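You operate a simulated robot arm through the tools that you are given. There is no shell and no other tool. Be economical: measure what you need, move in short steps, check, and stop when the job is done.

Carry out the task below with a simulated robot arm. There is one attempt and no reset: what you move stays moved.

TASK
Put the code plate on the top of the long table between tanks y54 and y57 away on the end of the long table beside tank y57.
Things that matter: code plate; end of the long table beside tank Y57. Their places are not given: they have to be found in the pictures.

It is judged by the outcome, as a careful person would: the job done as asked, and still so three seconds after it is handed in. It fails if anything else is knocked over, pushed out of place, dropped, spilled or broken.

THE ROBOT
A 7-joint arm with a two-finger parallel gripper, fixed in place. Base frame: the origin is at the foot of the arm, x ahead of it, y to its left, z up; the work surface is at about z = 0.8. Lengths are in m, angles in rad, forces in N, time in s.
With the tool pointing down near the work surface it reaches from about 0.3 to 0.7 m from the base axis. Its first joint turns from -1.152 to 1.152 rad. Payload 1.57 kg.
Tool frame: the origin (TCP) lies between the finger pads and is the grasp point; the fingertips stand 0.03 m ahead of it; z points along the fingers, y is the line along which they close. The gripper opens to 0.11 m. The fingers are 0.024 m wide and 0.012 m thick; the gripper's body (0.048 by 0.112 m) begins 0.078 m behind the TCP.
Orientation is that of the tool frame in the base frame, as a unit quaternion [w, x, y, z]. With the fingers straight down and closing along the base's y, the tool's x points along the base's -x, its y along +y and its z along -z.

THE INTERFACE
- The arm moves only by the tool apply_moves. Its argument "motion" is a list that holds one entry, the list of rows, each a list of 7 numbers: the shift along the tool's x, y, z in m, then the turn, a rotation vector about the tool's x, y, z in rad, then the closure in counts, from 0 (fully open) to 255 (shut). In form: [[[x, y, z, rx, ry, rz, grip], ...]]. A call has 1 to 10 rows; each row is the pose to reach, as a shift and turn from the pose commanded when the call began, along the tool's axes at that moment. A row lasts 0.2 s, in which the tool goes at most 0.05 m and 0.15 rad; a call with a longer step from one row to the next is refused whole, and so is a gripper value outside its range. A pose out of reach is approached as far as the arm can. The call stops where the force on the tool passes 40 N (or 10 N more than at its start, if that is more) or the arm is blocked; 0.2 s more then pass. The fingers move at their own pace (about 0.108 m/s each) and stop on an object; they squeeze with about 26 N. The grip force told is the motor's: it shows also when the fingers shut on nothing. Time passes only in rows, and 0.2 s behind the last, so rows that repeat a pose let the fingers close. It gives the time, the measured TCP pose, the force on the tool (base axes), the opening and the grip force at its end, in the units of the frame above (readings bear some noise), and new pictures: "show" is both (left out), scene, wrist or none.
- Cameras (640 x 400 px; columns grow to the right, rows downward): "scene" is fixed at [0.1629, -0.4012, 1.3843]; the picture's right is [0.74, -0.67, 0.00], its down [-0.51, -0.56, -0.66] and it looks along [0.44, 0.49, -0.75] (base axes); focal length 334 px, centre (320, 200). "wrist" rides on the gripper at [-0.036, 0, -0.08] in the tool frame; the picture's right is [0.00, -1.00, 0.00], its down [0.97, 0.00, -0.24] and it looks along [0.24, 0.00, 0.97] (tool axes); focal length 218 px, centre (320, 200).
- measure_at(camera, pixels): for up to 12 pixels [column, row] of the newest picture of that camera ("zoom" is the newest enlarged one), the place [x, y, z] in the base frame of the surface seen there, good to about 0.002 m. No time passes.
- inspect(camera, box): a new picture of the part [left, top, right, bottom] of that camera's present view, enlarged. No time passes.
- hand_in(): hands the job in; it is judged then, once.

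Work in short steps. Measure before you move; look again where a grasp or a placing could have gone wrong, and mend it. You have 60 turns and 120 pictures in all, the two below and enlarged ones among them. Open the gripper and draw the arm clear of the work before you hand the job in, unless the task says otherwise; then end with one line.

The tools are called by a JSON object that holds its "op" and its "data". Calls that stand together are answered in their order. apply_moves: Moves the arm, as the interface text tells. Its arguments: {"type":"object","properties":{"motion":{"type":"array","items":{"type":"array","items":{"type":"array","items":{"type":"number"}}}},"show":{"type":"string","enum":["both","scene","wrist","none"]}},"required":["motion"]} The other tools are called the same way: measure_at (camera, pixels) gives the place of the surface under pixels of a picture; inspect (camera, box) takes an enlarged picture of a part of a camera's view; hand_in () hands the job in.

At the start:

```text
time_s: 0.0
position: [0.3724, -0.03, 1.0784]
ee_rot: [0.0, 0.0, 1.0, 0.0]
force: [-0.3, 0.1, -1.2]
gripper_width: 0.1101
grip_force: 0.0
```

scene: 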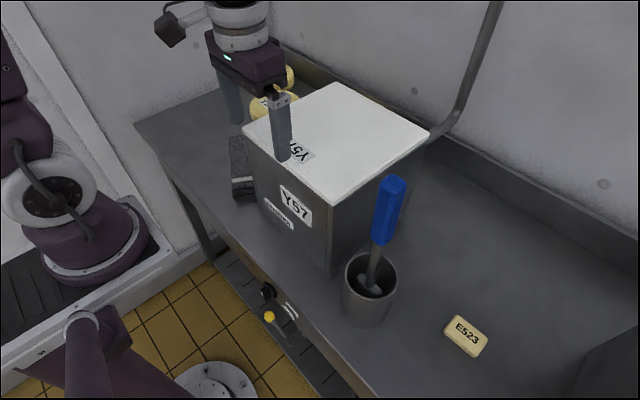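
wrist: 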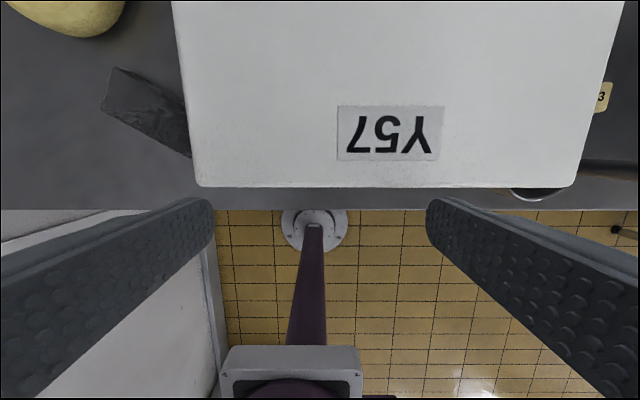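

The plate E523 lies at about (466,336) in the scene, and the free table end is at the far left around (190,130). I'll measure these places and the obstacles.

{"op": "measure_at", "data": {"camera": "scene", "pixels": [[455, 316], [488, 340], [475, 356], [445, 333], [466, 336], [392, 258], [393, 180], [343, 300], [425, 135], [333, 83], [243, 128], [325, 200]]}}

{"op": "measure_at", "data": {"camera": "scene", "pixels": [[136, 126], [170, 160], [190, 130], [210, 160], [200, 110], [232, 195], [252, 192], [230, 140], [245, 140], [210, 95], [200, 200], [575, 385]]}}

{"op": "inspect", "data": {"camera": "scene", "box": [120, 60, 320, 220]}}

{"op": "inspect", "data": {"camera": "scene", "box": [330, 160, 640, 400]}}

```text
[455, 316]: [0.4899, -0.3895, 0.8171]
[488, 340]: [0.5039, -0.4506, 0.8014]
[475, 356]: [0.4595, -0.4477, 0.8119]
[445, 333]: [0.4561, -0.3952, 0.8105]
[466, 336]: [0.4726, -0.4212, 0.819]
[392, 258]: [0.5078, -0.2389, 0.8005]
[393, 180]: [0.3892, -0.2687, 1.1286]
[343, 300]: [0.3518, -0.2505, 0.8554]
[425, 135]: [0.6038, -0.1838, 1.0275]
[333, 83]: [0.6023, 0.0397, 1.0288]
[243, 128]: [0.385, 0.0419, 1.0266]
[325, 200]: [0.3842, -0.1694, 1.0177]
```

```text
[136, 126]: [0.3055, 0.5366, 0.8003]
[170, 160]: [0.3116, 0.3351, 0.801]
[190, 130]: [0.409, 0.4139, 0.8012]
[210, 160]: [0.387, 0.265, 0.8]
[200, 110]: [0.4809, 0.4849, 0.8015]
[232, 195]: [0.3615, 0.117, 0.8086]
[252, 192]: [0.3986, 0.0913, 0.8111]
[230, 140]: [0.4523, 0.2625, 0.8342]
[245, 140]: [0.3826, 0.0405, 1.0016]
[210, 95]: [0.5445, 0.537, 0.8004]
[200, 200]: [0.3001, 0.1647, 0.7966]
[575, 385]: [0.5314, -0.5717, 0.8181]
```

```text
2.50 times, centred on (220, 140) of scene
```

zoom: 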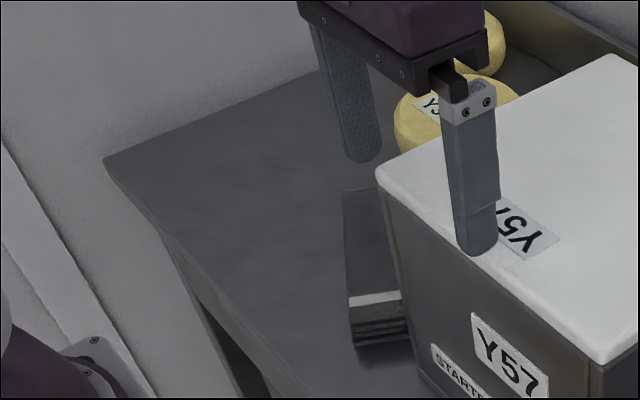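

```text
1.67 times, centred on (485, 280) of scene
```

zoom: 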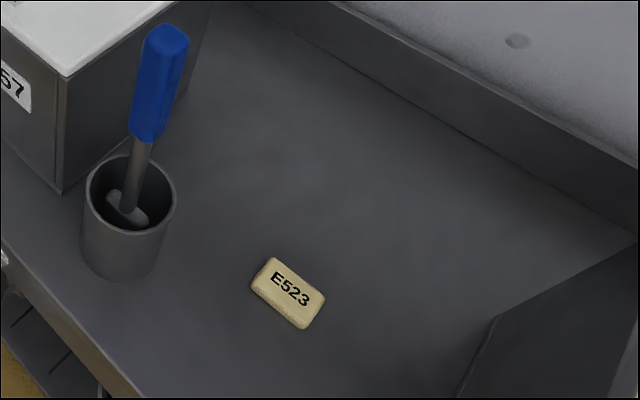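

The plate is centred at about (0.473, -0.421), with its top at z 0.819 and its long side of about 0.055 m near base y. The blue brush handle stands close to the path, so I measure it and the yellow items before moving.

{"op": "measure_at", "data": {"camera": "scene", "pixels": [[382, 180], [402, 182], [392, 176], [404, 190], [375, 240], [372, 185], [372, 285], [290, 75], [262, 105], [170, 28]]}}

{"op": "measure_at", "data": {"camera": "wrist", "pixels": [[70, 10], [115, 15], [70, 36], [110, 90], [50, 150], [5, 10]]}}

```text
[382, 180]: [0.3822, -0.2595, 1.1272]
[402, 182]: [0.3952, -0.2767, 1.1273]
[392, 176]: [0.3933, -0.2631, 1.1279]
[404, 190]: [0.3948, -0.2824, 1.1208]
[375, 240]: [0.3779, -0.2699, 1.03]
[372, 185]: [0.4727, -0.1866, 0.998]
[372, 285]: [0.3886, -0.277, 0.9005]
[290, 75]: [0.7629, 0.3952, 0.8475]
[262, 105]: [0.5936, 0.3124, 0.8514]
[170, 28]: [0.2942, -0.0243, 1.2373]
```

```text
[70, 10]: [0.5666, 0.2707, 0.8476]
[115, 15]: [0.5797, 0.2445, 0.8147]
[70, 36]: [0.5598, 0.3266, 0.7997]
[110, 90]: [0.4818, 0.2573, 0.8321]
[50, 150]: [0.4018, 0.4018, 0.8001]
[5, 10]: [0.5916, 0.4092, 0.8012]
```

Handle top is z≈1.128 at (0.39,-0.27). I rise to z≈1.24 and move forward to x≈0.5 first, going around the handle.

{"op": "apply_moves", "data": {"motion": [[[0, 0, -0.045, 0, 0, 0, 0], [0, 0, -0.09, 0, 0, 0, 0], [0, 0, -0.13, 0, 0, 0, 0], [0, 0, -0.16, 0, 0, 0, 0], [-0.045, 0, -0.16, 0, 0, 0, 0], [-0.09, -0.01, -0.16, 0, 0, 0, 0], [-0.12, -0.04, -0.16, 0, 0, 0, 0], [-0.13, -0.085, -0.16, 0, 0, 0, 0]]], "show": "scene"}}

```text
time_s: 1.8
position: [0.5057, -0.1159, 1.2382]
ee_rot: [0.0, 0.0, 1.0, 0.0]
force: [-0.5, 0.3, 1.1]
gripper_width: 0.1098
grip_force: 0.1
```

scene: 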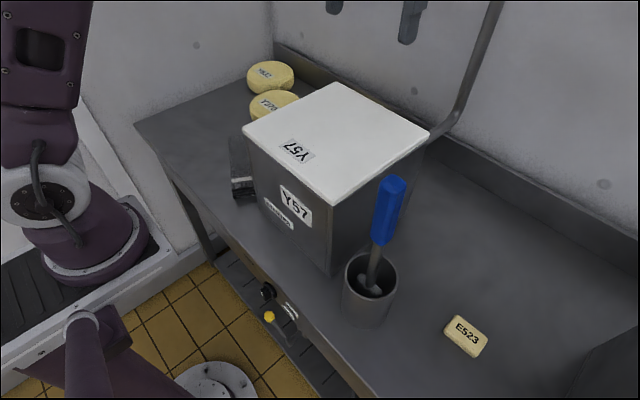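

The path is clear. I move on over the plate at the same height.

{"op": "apply_moves", "data": {"motion": [[[0, -0.045, 0, 0, 0, 0, 0], [0, -0.09, 0, 0, 0, 0, 0], [0, -0.135, 0, 0, 0, 0, 0], [0, -0.18, 0, 0, 0, 0, 0], [0, -0.225, 0, 0, 0, 0, 0], [0.01, -0.265, 0, 0, 0, 0, 0], [0.03, -0.305, 0, 0, 0, 0, 0], [0.03, -0.305, 0, 0, 0, 0, 0]]]}}

```text
time_s: 3.6
position: [0.4237, -0.3845, 1.1983]
ee_rot: [-0.001, 0.0, 1.0, 0.001]
force: [-0.8, -0.1, 0.5]
gripper_width: 0.1103
grip_force: 0.0
out of reach, approached as far as the arm can: row 3, 4, 5, 6, 7, 8
```

scene: 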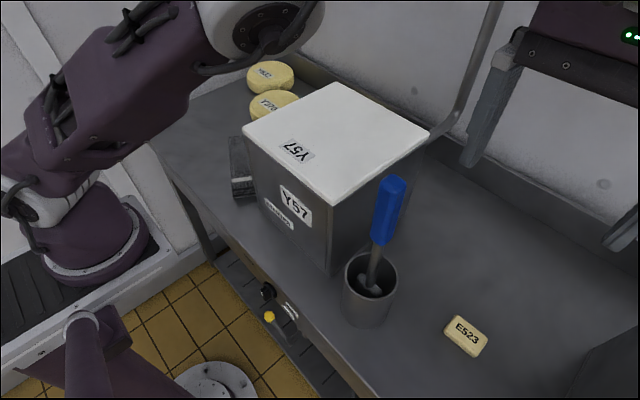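
wrist: 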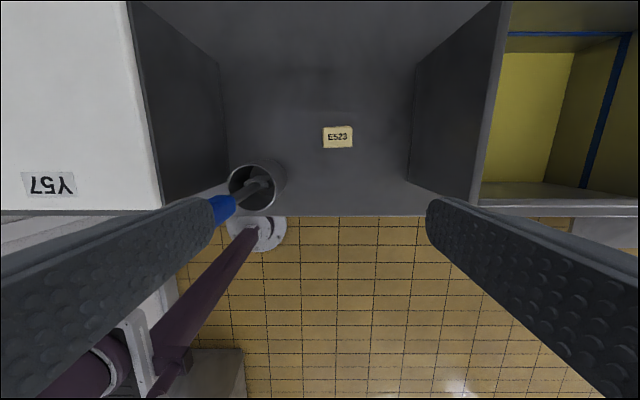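

The arm can't reach that far at this height, so it stopped at (0.424,-0.385,1.198). I step down a little and forward to see what the commanded reference is.

{"op": "measure_at", "data": {"camera": "wrist", "pixels": [[323, 127], [352, 126], [353, 147], [325, 149], [338, 137], [503, 5], [475, 205], [418, 60], [407, 180], [410, 185]]}}

{"op": "apply_moves", "data": {"motion": [[[0, 0, 0.04, 0, 0, 0, 0], [0, 0, 0.06, 0, 0, 0, 0]]], "show": "none"}}

```text
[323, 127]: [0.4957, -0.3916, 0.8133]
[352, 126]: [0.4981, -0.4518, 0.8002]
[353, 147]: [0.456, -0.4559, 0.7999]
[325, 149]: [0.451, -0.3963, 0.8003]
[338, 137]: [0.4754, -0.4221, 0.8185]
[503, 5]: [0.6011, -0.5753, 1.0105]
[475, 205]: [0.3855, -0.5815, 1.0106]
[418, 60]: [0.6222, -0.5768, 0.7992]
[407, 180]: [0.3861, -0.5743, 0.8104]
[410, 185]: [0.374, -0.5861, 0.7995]
```

```text
time_s: 4.2
position: [0.421, -0.3849, 1.1391]
ee_rot: [0.001, 0.0, 1.0, 0.0]
force: [0.2, 0.0, 0.5]
gripper_width: 0.1099
grip_force: 0.0
```

The reference is the achieved pose. Y54's wall is at y≈-0.575, so there is clearance. I shift over the plate while descending to z≈1.04, then look.

{"op": "apply_moves", "data": {"motion": [[[-0.02, -0.015, 0.02, 0, 0, 0, 0], [-0.04, -0.03, 0.045, 0, 0, 0, 0], [-0.053, -0.039, 0.08, 0, 0, 0, 0], [-0.053, -0.039, 0.1, 0, 0, 0, 0], [-0.053, -0.039, 0.1, 0, 0, 0, 0]]]}}

```text
time_s: 5.4
position: [0.4739, -0.4237, 1.0381]
ee_rot: [0.001, -0.001, 1.0, 0.0]
force: [-0.5, -1.0, 0.2]
gripper_width: 0.1101
grip_force: 0.1
```

scene: 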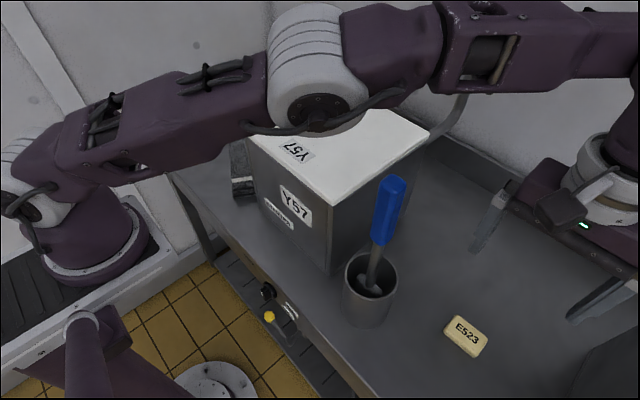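
wrist: 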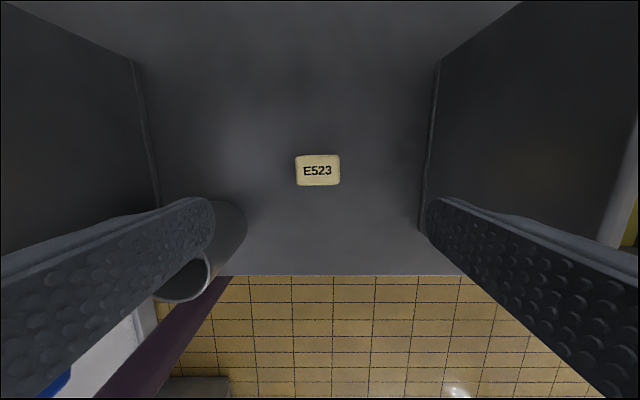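

The arm links are passing above. I check the height of the elbow and forearm over tank Y57 and the handle, and refine the plate position.

{"op": "measure_at", "data": {"camera": "scene", "pixels": [[316, 130], [350, 110], [200, 165], [440, 90], [520, 88], [600, 70], [565, 215], [120, 180]]}}

{"op": "measure_at", "data": {"camera": "wrist", "pixels": [[298, 157], [337, 156], [338, 183], [298, 184], [318, 170], [230, 215]]}}

```text
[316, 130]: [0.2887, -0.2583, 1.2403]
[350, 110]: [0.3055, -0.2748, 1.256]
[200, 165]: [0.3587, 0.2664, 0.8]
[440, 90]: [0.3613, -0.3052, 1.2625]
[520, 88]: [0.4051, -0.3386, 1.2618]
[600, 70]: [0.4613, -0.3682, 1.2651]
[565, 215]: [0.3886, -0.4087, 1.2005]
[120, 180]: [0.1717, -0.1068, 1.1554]
```

```text
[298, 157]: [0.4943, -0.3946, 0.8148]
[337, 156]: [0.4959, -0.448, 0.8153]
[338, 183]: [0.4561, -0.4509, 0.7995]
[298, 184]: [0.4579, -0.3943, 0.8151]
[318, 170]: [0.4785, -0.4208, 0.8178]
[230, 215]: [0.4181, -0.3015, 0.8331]
```

The forearm bottom is at z≈1.25 and the handle top at 1.128, with the forearm roughly over it. I descend in small steps and check this gap.

{"op": "apply_moves", "data": {"motion": [[[0, 0, 0.03, 0, 0, 0, 0], [0, 0.001, 0.06, 0, 0, 0, 0], [-0.002, 0.001, 0.08, 0, 0, 0, 0], [-0.002, 0.001, 0.08, 0, 0, 0, 0]]], "show": "scene"}}

```text
time_s: 6.4
position: [0.476, -0.422, 0.9603]
ee_rot: [0.0, -0.001, 1.0, 0.0]
force: [0.5, -0.3, 1.7]
gripper_width: 0.1099
grip_force: 0.0
```

scene: 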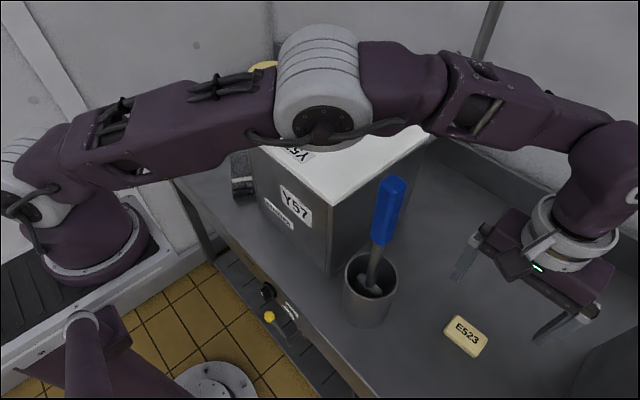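

{"op": "measure_at", "data": {"camera": "scene", "pixels": [[325, 145], [355, 125], [400, 123], [432, 115], [455, 130], [500, 138], [540, 142], [570, 150], [440, 60], [400, 45], [600, 125]]}}

```text
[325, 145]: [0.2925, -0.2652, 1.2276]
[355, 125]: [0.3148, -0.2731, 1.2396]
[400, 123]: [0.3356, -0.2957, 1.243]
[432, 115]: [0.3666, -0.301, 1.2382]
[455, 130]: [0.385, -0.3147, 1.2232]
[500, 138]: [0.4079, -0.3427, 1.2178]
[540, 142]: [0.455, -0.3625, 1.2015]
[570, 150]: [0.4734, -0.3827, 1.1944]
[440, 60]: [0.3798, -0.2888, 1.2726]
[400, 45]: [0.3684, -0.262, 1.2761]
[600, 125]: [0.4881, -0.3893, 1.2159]
```

At the handle the forearm bottom is now z≈1.22, having dropped about 0.03 for an 0.08 descent. There's still room, so I go down another 0.07 and check again.

{"op": "apply_moves", "data": {"motion": [[[0, 0, 0.03, 0, 0, 0, 0], [0, 0, 0.06, 0, 0, 0, 0], [0, 0, 0.07, 0, 0, 0, 0], [0, 0, 0.07, 0, 0, 0, 0]]]}}

```text
time_s: 7.4
position: [0.4752, -0.4239, 0.8896]
ee_rot: [0.001, 0.0, 1.0, 0.0]
force: [0.9, -0.4, -1.0]
gripper_width: 0.1101
grip_force: 0.0
```

scene: 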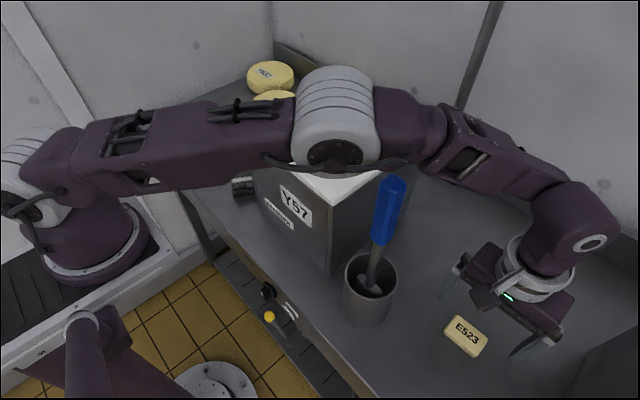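
wrist: 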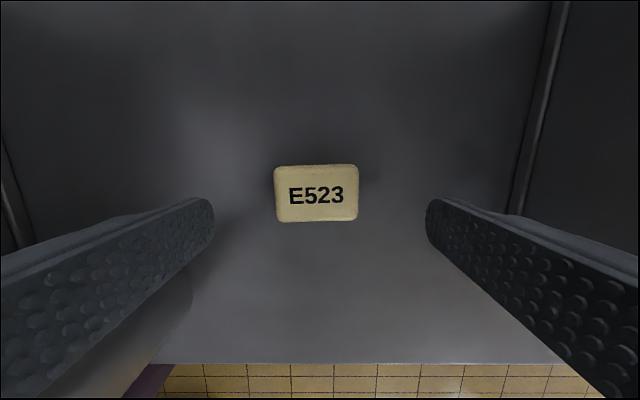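

{"op": "measure_at", "data": {"camera": "scene", "pixels": [[365, 160], [390, 170], [410, 160], [430, 170], [460, 182], [500, 192], [525, 200], [540, 265]]}}

{"op": "measure_at", "data": {"camera": "wrist", "pixels": [[278, 169], [355, 167], [356, 215], [278, 218], [316, 194], [180, 290], [330, 175]]}}

```text
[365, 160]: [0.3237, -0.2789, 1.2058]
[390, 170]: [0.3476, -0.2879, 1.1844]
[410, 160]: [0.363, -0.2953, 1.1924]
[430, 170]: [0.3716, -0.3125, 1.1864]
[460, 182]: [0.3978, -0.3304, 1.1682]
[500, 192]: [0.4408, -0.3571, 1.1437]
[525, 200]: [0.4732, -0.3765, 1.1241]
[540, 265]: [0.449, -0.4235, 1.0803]
```

```text
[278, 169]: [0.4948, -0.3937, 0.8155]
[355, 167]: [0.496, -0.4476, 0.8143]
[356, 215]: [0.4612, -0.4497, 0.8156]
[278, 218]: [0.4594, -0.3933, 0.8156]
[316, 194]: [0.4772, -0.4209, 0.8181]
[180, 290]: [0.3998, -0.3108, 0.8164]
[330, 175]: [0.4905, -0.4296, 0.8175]
```

The gap to the handle is shrinking, so I inspect the arm's lower edge near the handle closely.

{"op": "inspect", "data": {"camera": "scene", "box": [340, 120, 500, 220]}}

```text
4.00 times, centred on (420, 170) of scene
```

zoom: 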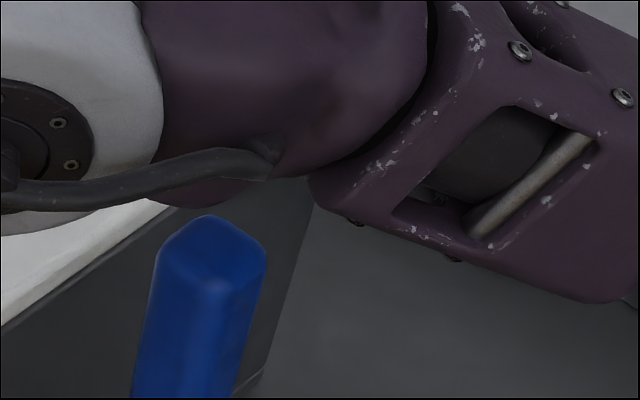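

{"op": "measure_at", "data": {"camera": "zoom", "pixels": [[200, 200], [240, 180], [270, 172], [315, 195], [355, 218], [400, 236], [450, 256], [210, 230], [340, 60], [380, 10], [290, 110], [120, 195]]}}

```text
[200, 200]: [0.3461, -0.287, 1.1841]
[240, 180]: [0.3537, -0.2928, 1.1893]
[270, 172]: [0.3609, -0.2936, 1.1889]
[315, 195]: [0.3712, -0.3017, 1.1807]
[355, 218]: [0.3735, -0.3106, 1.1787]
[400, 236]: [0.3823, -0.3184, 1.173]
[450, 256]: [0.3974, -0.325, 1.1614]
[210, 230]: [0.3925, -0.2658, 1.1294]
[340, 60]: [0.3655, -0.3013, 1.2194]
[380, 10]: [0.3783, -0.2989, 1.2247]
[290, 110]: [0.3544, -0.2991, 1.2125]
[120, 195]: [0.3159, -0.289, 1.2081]
```

The edge over the handle is z≈1.18, against a handle top of 1.128. I descend only 0.025 more and recheck the gap.

{"op": "apply_moves", "data": {"motion": [[[0, 0.001, 0.012, 0, 0, 0, 0], [-0.001, 0.002, 0.025, 0, 0, 0, 0], [-0.001, 0.002, 0.025, 0, 0, 0, 0]]], "show": "none"}}

{"op": "inspect", "data": {"camera": "scene", "box": [340, 120, 500, 220]}}

```text
time_s: 8.2
position: [0.4776, -0.419, 0.8645]
ee_rot: [0.0, 0.001, 1.0, 0.0]
force: [-0.3, 0.3, 1.0]
gripper_width: 0.1098
grip_force: 0.0
```

```text
4.00 times, centred on (420, 170) of scene
```

zoom: 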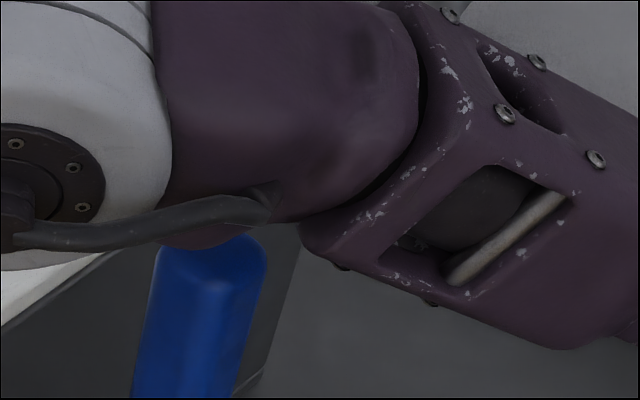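

{"op": "measure_at", "data": {"camera": "zoom", "pixels": [[210, 242], [240, 228], [270, 218], [305, 240], [345, 266], [400, 288], [430, 302], [210, 262], [200, 225]]}}

{"op": "measure_at", "data": {"camera": "scene", "pixels": [[466, 336], [460, 325], [475, 345]]}}

```text
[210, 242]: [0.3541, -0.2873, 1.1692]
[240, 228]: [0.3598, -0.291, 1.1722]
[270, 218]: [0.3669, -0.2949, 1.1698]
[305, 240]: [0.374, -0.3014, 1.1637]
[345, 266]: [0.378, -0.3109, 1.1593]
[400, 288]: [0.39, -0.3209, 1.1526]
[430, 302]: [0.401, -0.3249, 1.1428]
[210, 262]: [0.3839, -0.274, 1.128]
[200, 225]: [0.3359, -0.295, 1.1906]
```

```text
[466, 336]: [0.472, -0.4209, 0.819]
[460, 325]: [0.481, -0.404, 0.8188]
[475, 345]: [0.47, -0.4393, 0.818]
```

The gap is still about 0.03 m and shrinks by about 0.7 per unit of descent. A further 0.028 leaves about 1 cm, so I go down to TCP z≈0.837 and close there.

{"op": "apply_moves", "data": {"motion": [[[0, 0, 0.014, 0, 0, 0, 0], [0, 0, 0.028, 0, 0, 0, 0], [0, 0, 0.028, 0, 0, 0, 0]]]}}

{"op": "inspect", "data": {"camera": "scene", "box": [340, 120, 500, 220]}}

```text
time_s: 9.0
position: [0.4768, -0.4202, 0.837]
ee_rot: [0.001, -0.001, 1.0, 0.001]
force: [0.2, -0.4, -0.3]
gripper_width: 0.1101
grip_force: 0.2
```

scene: 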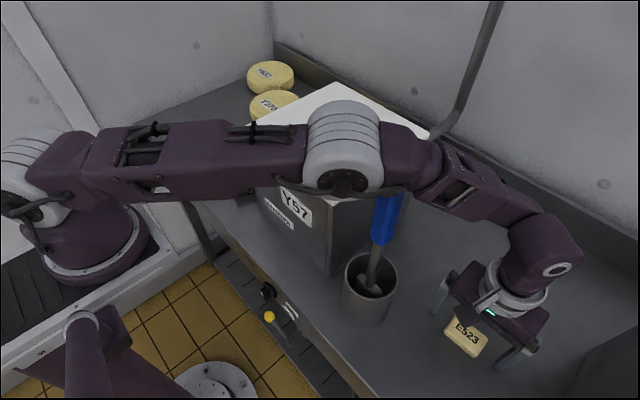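
wrist: 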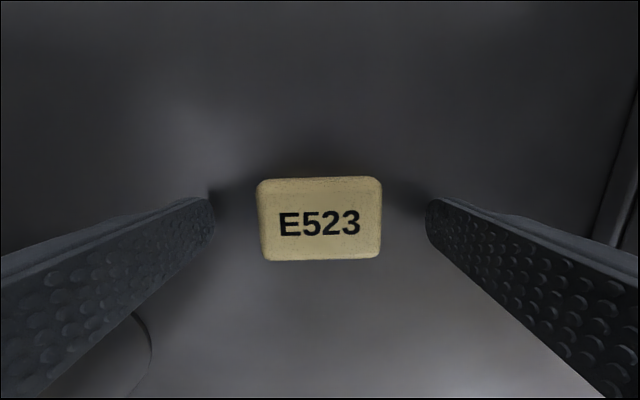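

```text
4.00 times, centred on (420, 170) of scene
```

zoom: 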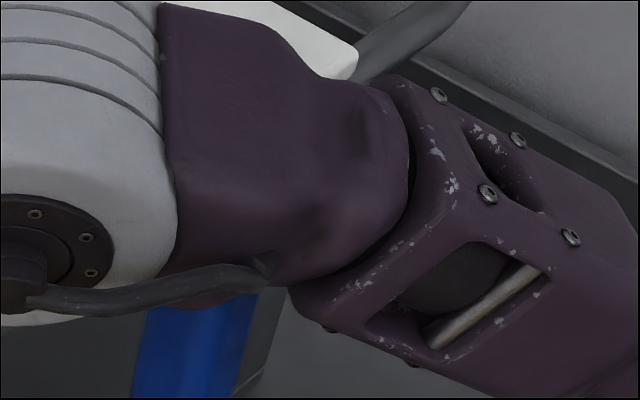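

There is no contact and the plate is centred between the fingers. I close the gripper.

{"op": "apply_moves", "data": {"motion": [[[0, -0.001, 0, 0, 0, 0, 255], [0, -0.001, 0, 0, 0, 0, 255], [0, -0.001, 0, 0, 0, 0, 255], [0, -0.001, 0, 0, 0, 0, 255], [0, -0.001, 0, 0, 0, 0, 255]]], "show": "wrist"}}

```text
time_s: 10.2
position: [0.4783, -0.4213, 0.8353]
ee_rot: [0.0, 0.0, 1.0, -0.001]
force: [0.4, -1.2, 0.8]
gripper_width: 0.0613
grip_force: 25.8
```

wrist: 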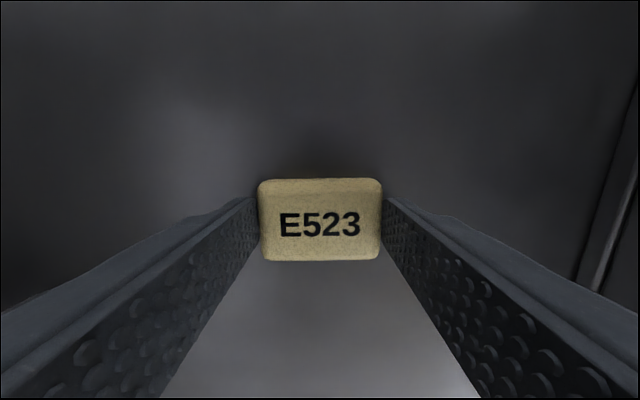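

The gripper holds at width 0.061 and 25.8 N. I lift straight up.

{"op": "apply_moves", "data": {"motion": [[[0, 0, -0.02, 0, 0, 0, 255], [0, 0, -0.05, 0, 0, 0, 255], [0, 0, -0.09, 0, 0, 0, 255], [0, 0, -0.13, 0, 0, 0, 255], [0, 0, -0.17, 0, 0, 0, 255], [0, 0, -0.21, 0, 0, 0, 255], [0, 0, -0.25, 0, 0, 0, 255], [0, 0, -0.28, 0, 0, 0, 255], [0, 0, -0.28, 0, 0, 0, 255]]]}}

```text
time_s: 12.2
position: [0.4648, -0.4126, 1.1103]
ee_rot: [0.001, 0.001, 1.0, 0.001]
force: [0.3, -0.5, -0.5]
gripper_width: 0.0611
grip_force: 25.8
out of reach, approached as far as the arm can: row 7, 8, 9
```

scene: 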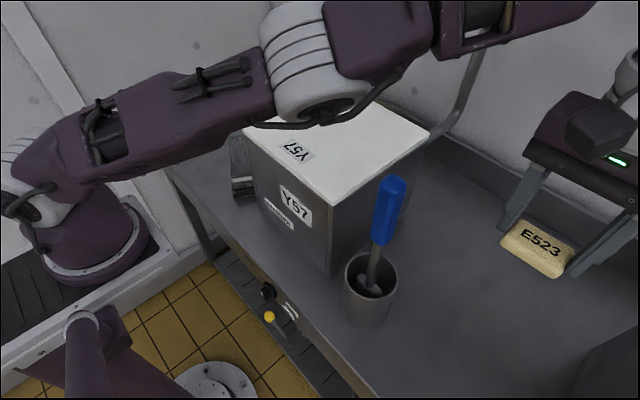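
wrist: 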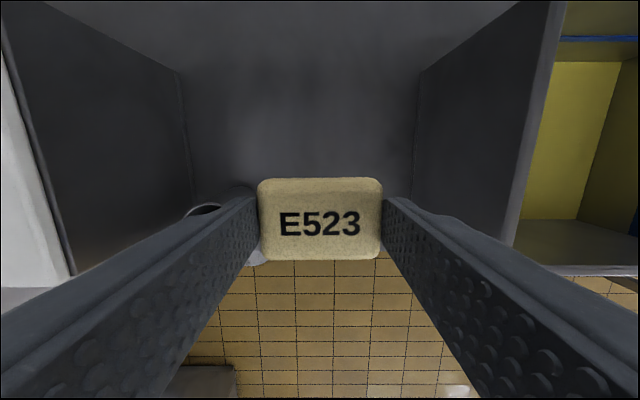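

The plate is held. I carry it at x≈0.49, beyond the handle, then over tank Y57 (top 1.03) with z rising to about 1.16.

{"op": "apply_moves", "data": {"motion": [[[-0.01, 0.043, 0, 0, 0, 0, 255], [-0.025, 0.088, -0.005, 0, 0, 0, 255], [-0.03, 0.133, -0.02, 0, 0, 0, 255], [-0.03, 0.178, -0.035, 0, 0, 0, 255], [-0.025, 0.223, -0.045, 0, 0, 0, 255], [-0.015, 0.268, -0.05, 0, 0, 0, 255], [0, 0.313, -0.05, 0, 0, 0, 255], [0.015, 0.358, -0.05, 0, 0, 0, 255]]]}}

```text
time_s: 14.0
position: [0.4518, -0.0542, 1.1593]
ee_rot: [0.0, 0.0, 1.0, 0.0]
force: [0.7, 0.0, -0.6]
gripper_width: 0.0614
grip_force: 25.8
```

scene: 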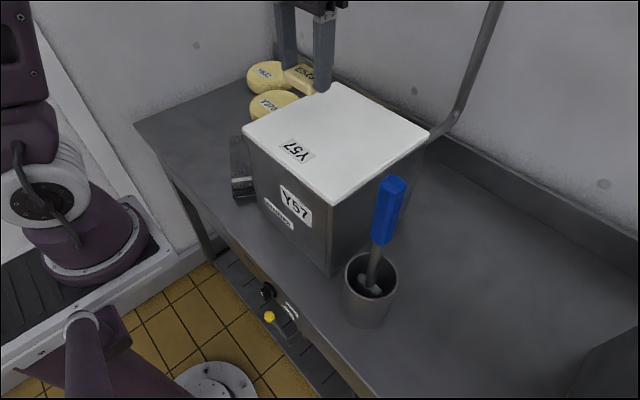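
wrist: 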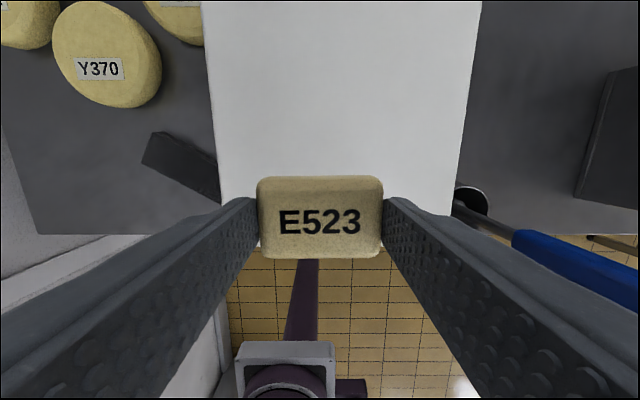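

I continue over the tank to above the free table end near (0.40, 0.38).

{"op": "apply_moves", "data": {"motion": [[[0.005, 0.045, 0, 0, 0, 0, 255], [0.01, 0.09, 0, 0, 0, 0, 255], [0.015, 0.135, 0, 0, 0, 0, 255], [0.02, 0.18, 0, 0, 0, 0, 255], [0.03, 0.225, 0, 0, 0, 0, 255], [0.035, 0.27, 0, 0, 0, 0, 255], [0.04, 0.315, 0, 0, 0, 0, 255], [0.045, 0.36, 0, 0, 0, 0, 255], [0.05, 0.4, 0, 0, 0, 0, 255], [0.05, 0.434, 0, 0, 0, 0, 255]]]}}

```text
time_s: 16.2
position: [0.3979, 0.3792, 1.1587]
ee_rot: [0.0, -0.001, 1.0, 0.0]
force: [-0.1, -0.8, 0.0]
gripper_width: 0.0608
grip_force: 25.8
```

scene: 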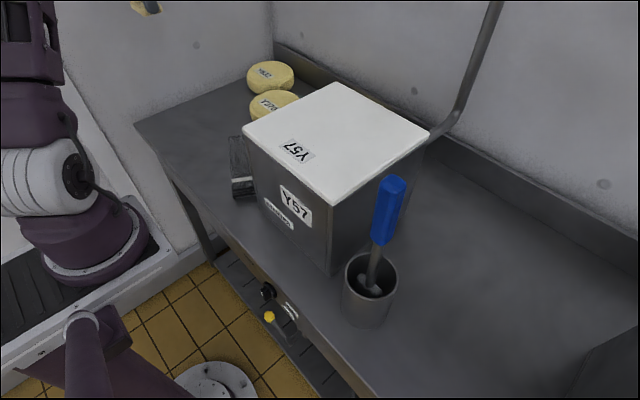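
wrist: 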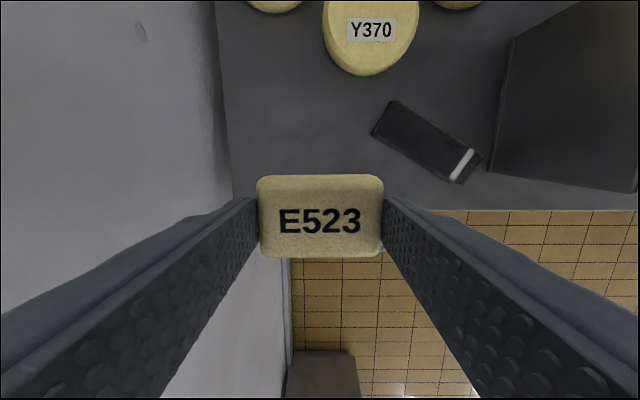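

I measure the nearby objects and the wall to confirm the spot is free.

{"op": "measure_at", "data": {"camera": "wrist", "pixels": [[374, 132], [395, 102], [365, 75], [330, 50], [235, 160], [222, 60], [300, 160], [240, 190], [425, 205], [200, 100], [462, 180]]}}

```text
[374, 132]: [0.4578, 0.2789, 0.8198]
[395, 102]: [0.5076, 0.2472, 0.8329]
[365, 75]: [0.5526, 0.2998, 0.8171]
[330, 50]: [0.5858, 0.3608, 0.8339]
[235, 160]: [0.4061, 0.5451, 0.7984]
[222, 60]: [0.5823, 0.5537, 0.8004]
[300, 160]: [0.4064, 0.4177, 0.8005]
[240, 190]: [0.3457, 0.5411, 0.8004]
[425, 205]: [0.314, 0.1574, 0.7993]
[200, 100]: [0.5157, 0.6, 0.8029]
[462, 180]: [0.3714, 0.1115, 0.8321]
```

The spot at (0.40, 0.39) is free (wall y≈0.545, block y≤0.28, table front edge x≈0.3). I descend most of the way.

{"op": "apply_moves", "data": {"motion": [[[0, 0.01, 0.045, 0, 0, 0, 255], [0, 0.01, 0.09, 0, 0, 0, 255], [0, 0.01, 0.135, 0, 0, 0, 255], [0, 0.01, 0.18, 0, 0, 0, 255], [0, 0.01, 0.22, 0, 0, 0, 255], [0, 0.01, 0.26, 0, 0, 0, 255], [0, 0.01, 0.29, 0, 0, 0, 255], [0, 0.01, 0.29, 0, 0, 0, 255]]]}}

```text
time_s: 18.0
position: [0.4001, 0.3912, 0.8686]
ee_rot: [-0.001, 0.0, 1.0, 0.0]
force: [-0.7, -1.2, 0.1]
gripper_width: 0.061
grip_force: 25.7
```

scene: 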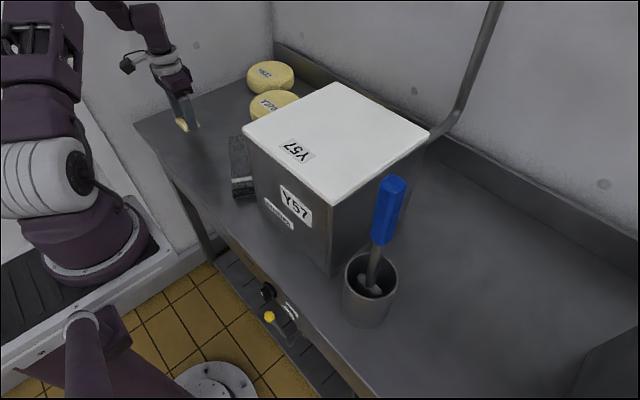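
wrist: 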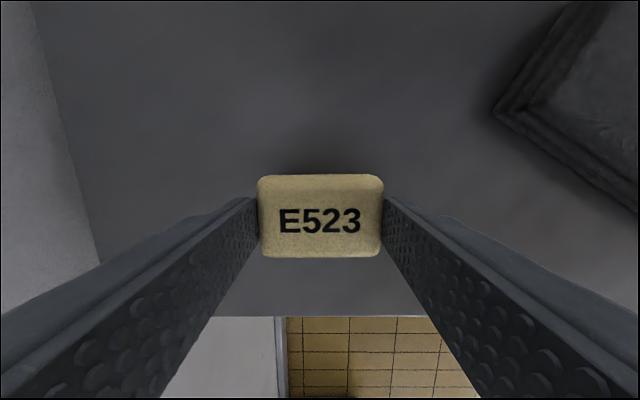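

I lower the last 0.032 m until the plate touches or nearly touches.

{"op": "apply_moves", "data": {"motion": [[[0, 0, 0.015, 0, 0, 0, 255], [0, 0, 0.026, 0, 0, 0, 255], [0, 0, 0.03, 0, 0, 0, 255], [0, 0, 0.033, 0, 0, 0, 255], [0, 0, 0.033, 0, 0, 0, 255]]], "show": "none"}}

```text
time_s: 19.2
position: [0.3991, 0.3907, 0.8361]
ee_rot: [0.0, 0.001, 1.0, 0.0]
force: [0.1, -0.7, -0.9]
gripper_width: 0.0606
grip_force: 25.8
```

The height now matches the grasp height. I open the gripper gradually and fully, then rise.

{"op": "apply_moves", "data": {"motion": [[[0, 0, 0, 0, 0, 0, 90], [0, 0, 0, 0, 0, 0, 50], [0, 0, 0, 0, 0, 0, 20], [0, 0, 0, 0, 0, 0, 0], [0, 0, 0, 0, 0, 0, 0], [0, 0, -0.03, 0, 0, 0, 0], [0, 0, -0.07, 0, 0, 0, 0], [0, 0, -0.115, 0, 0, 0, 0], [0, 0, -0.16, 0, 0, 0, 0]]]}}

```text
time_s: 21.2
position: [0.3999, 0.3891, 0.9956]
ee_rot: [0.001, 0.0, 1.0, 0.0]
force: [-0.2, -0.8, -0.1]
gripper_width: 0.1097
grip_force: 0.1
```

scene: 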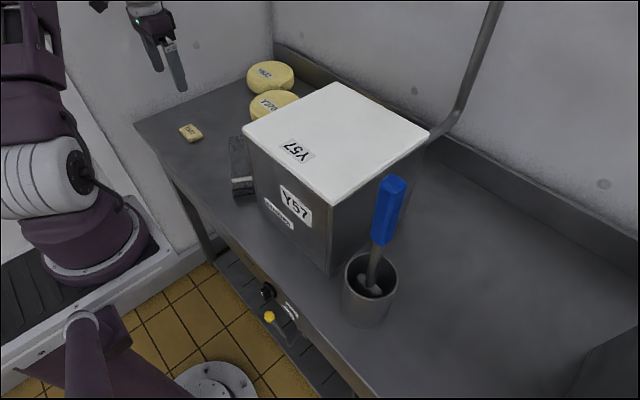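
wrist: 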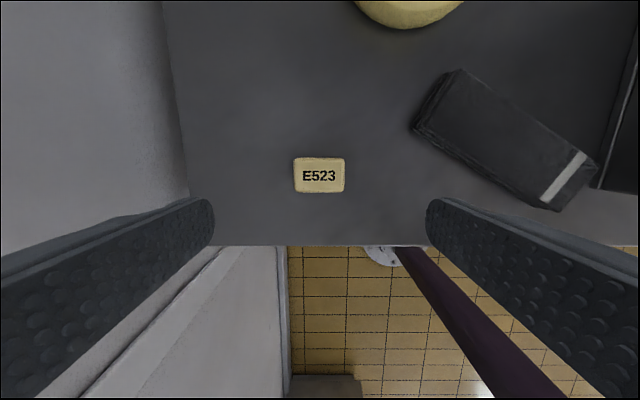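

The plate lies flat on the table end at (190,133) in the scene, and nothing else has moved. I raise the arm clear.

{"op": "apply_moves", "data": {"motion": [[[0, 0, -0.045, 0, 0, 0, 0], [0, 0, -0.09, 0, 0, 0, 0], [0, 0, -0.13, 0, 0, 0, 0], [0, 0, -0.15, 0, 0, 0, 0], [0, 0, -0.15, 0, 0, 0, 0]]], "show": "scene"}}

{"op": "measure_at", "data": {"camera": "scene", "pixels": [[191, 132], [187, 130], [195, 135]]}}

```text
time_s: 22.4
position: [0.4018, 0.3903, 1.1458]
ee_rot: [0.0, 0.0, 1.0, 0.0]
force: [-0.1, 0.0, -0.1]
gripper_width: 0.11
grip_force: 0.0
```

scene: 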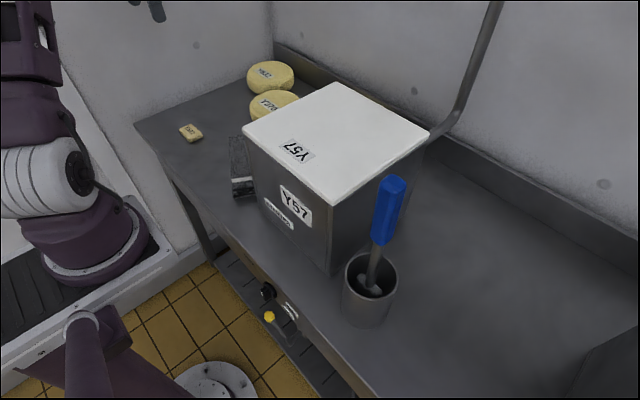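

```text
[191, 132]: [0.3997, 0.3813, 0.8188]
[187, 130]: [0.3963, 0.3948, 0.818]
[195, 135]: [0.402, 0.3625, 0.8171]
```

The plate is resting flat with its top at z≈0.818, and the arm is clear, so I hand in.

{"op": "hand_in", "data": {}}

```text
The job is handed in.
```

Code plate E523 is now flat on the end of the long table beside tank Y57, nothing else looked moved in the last picture, and the gripper is open and clear.
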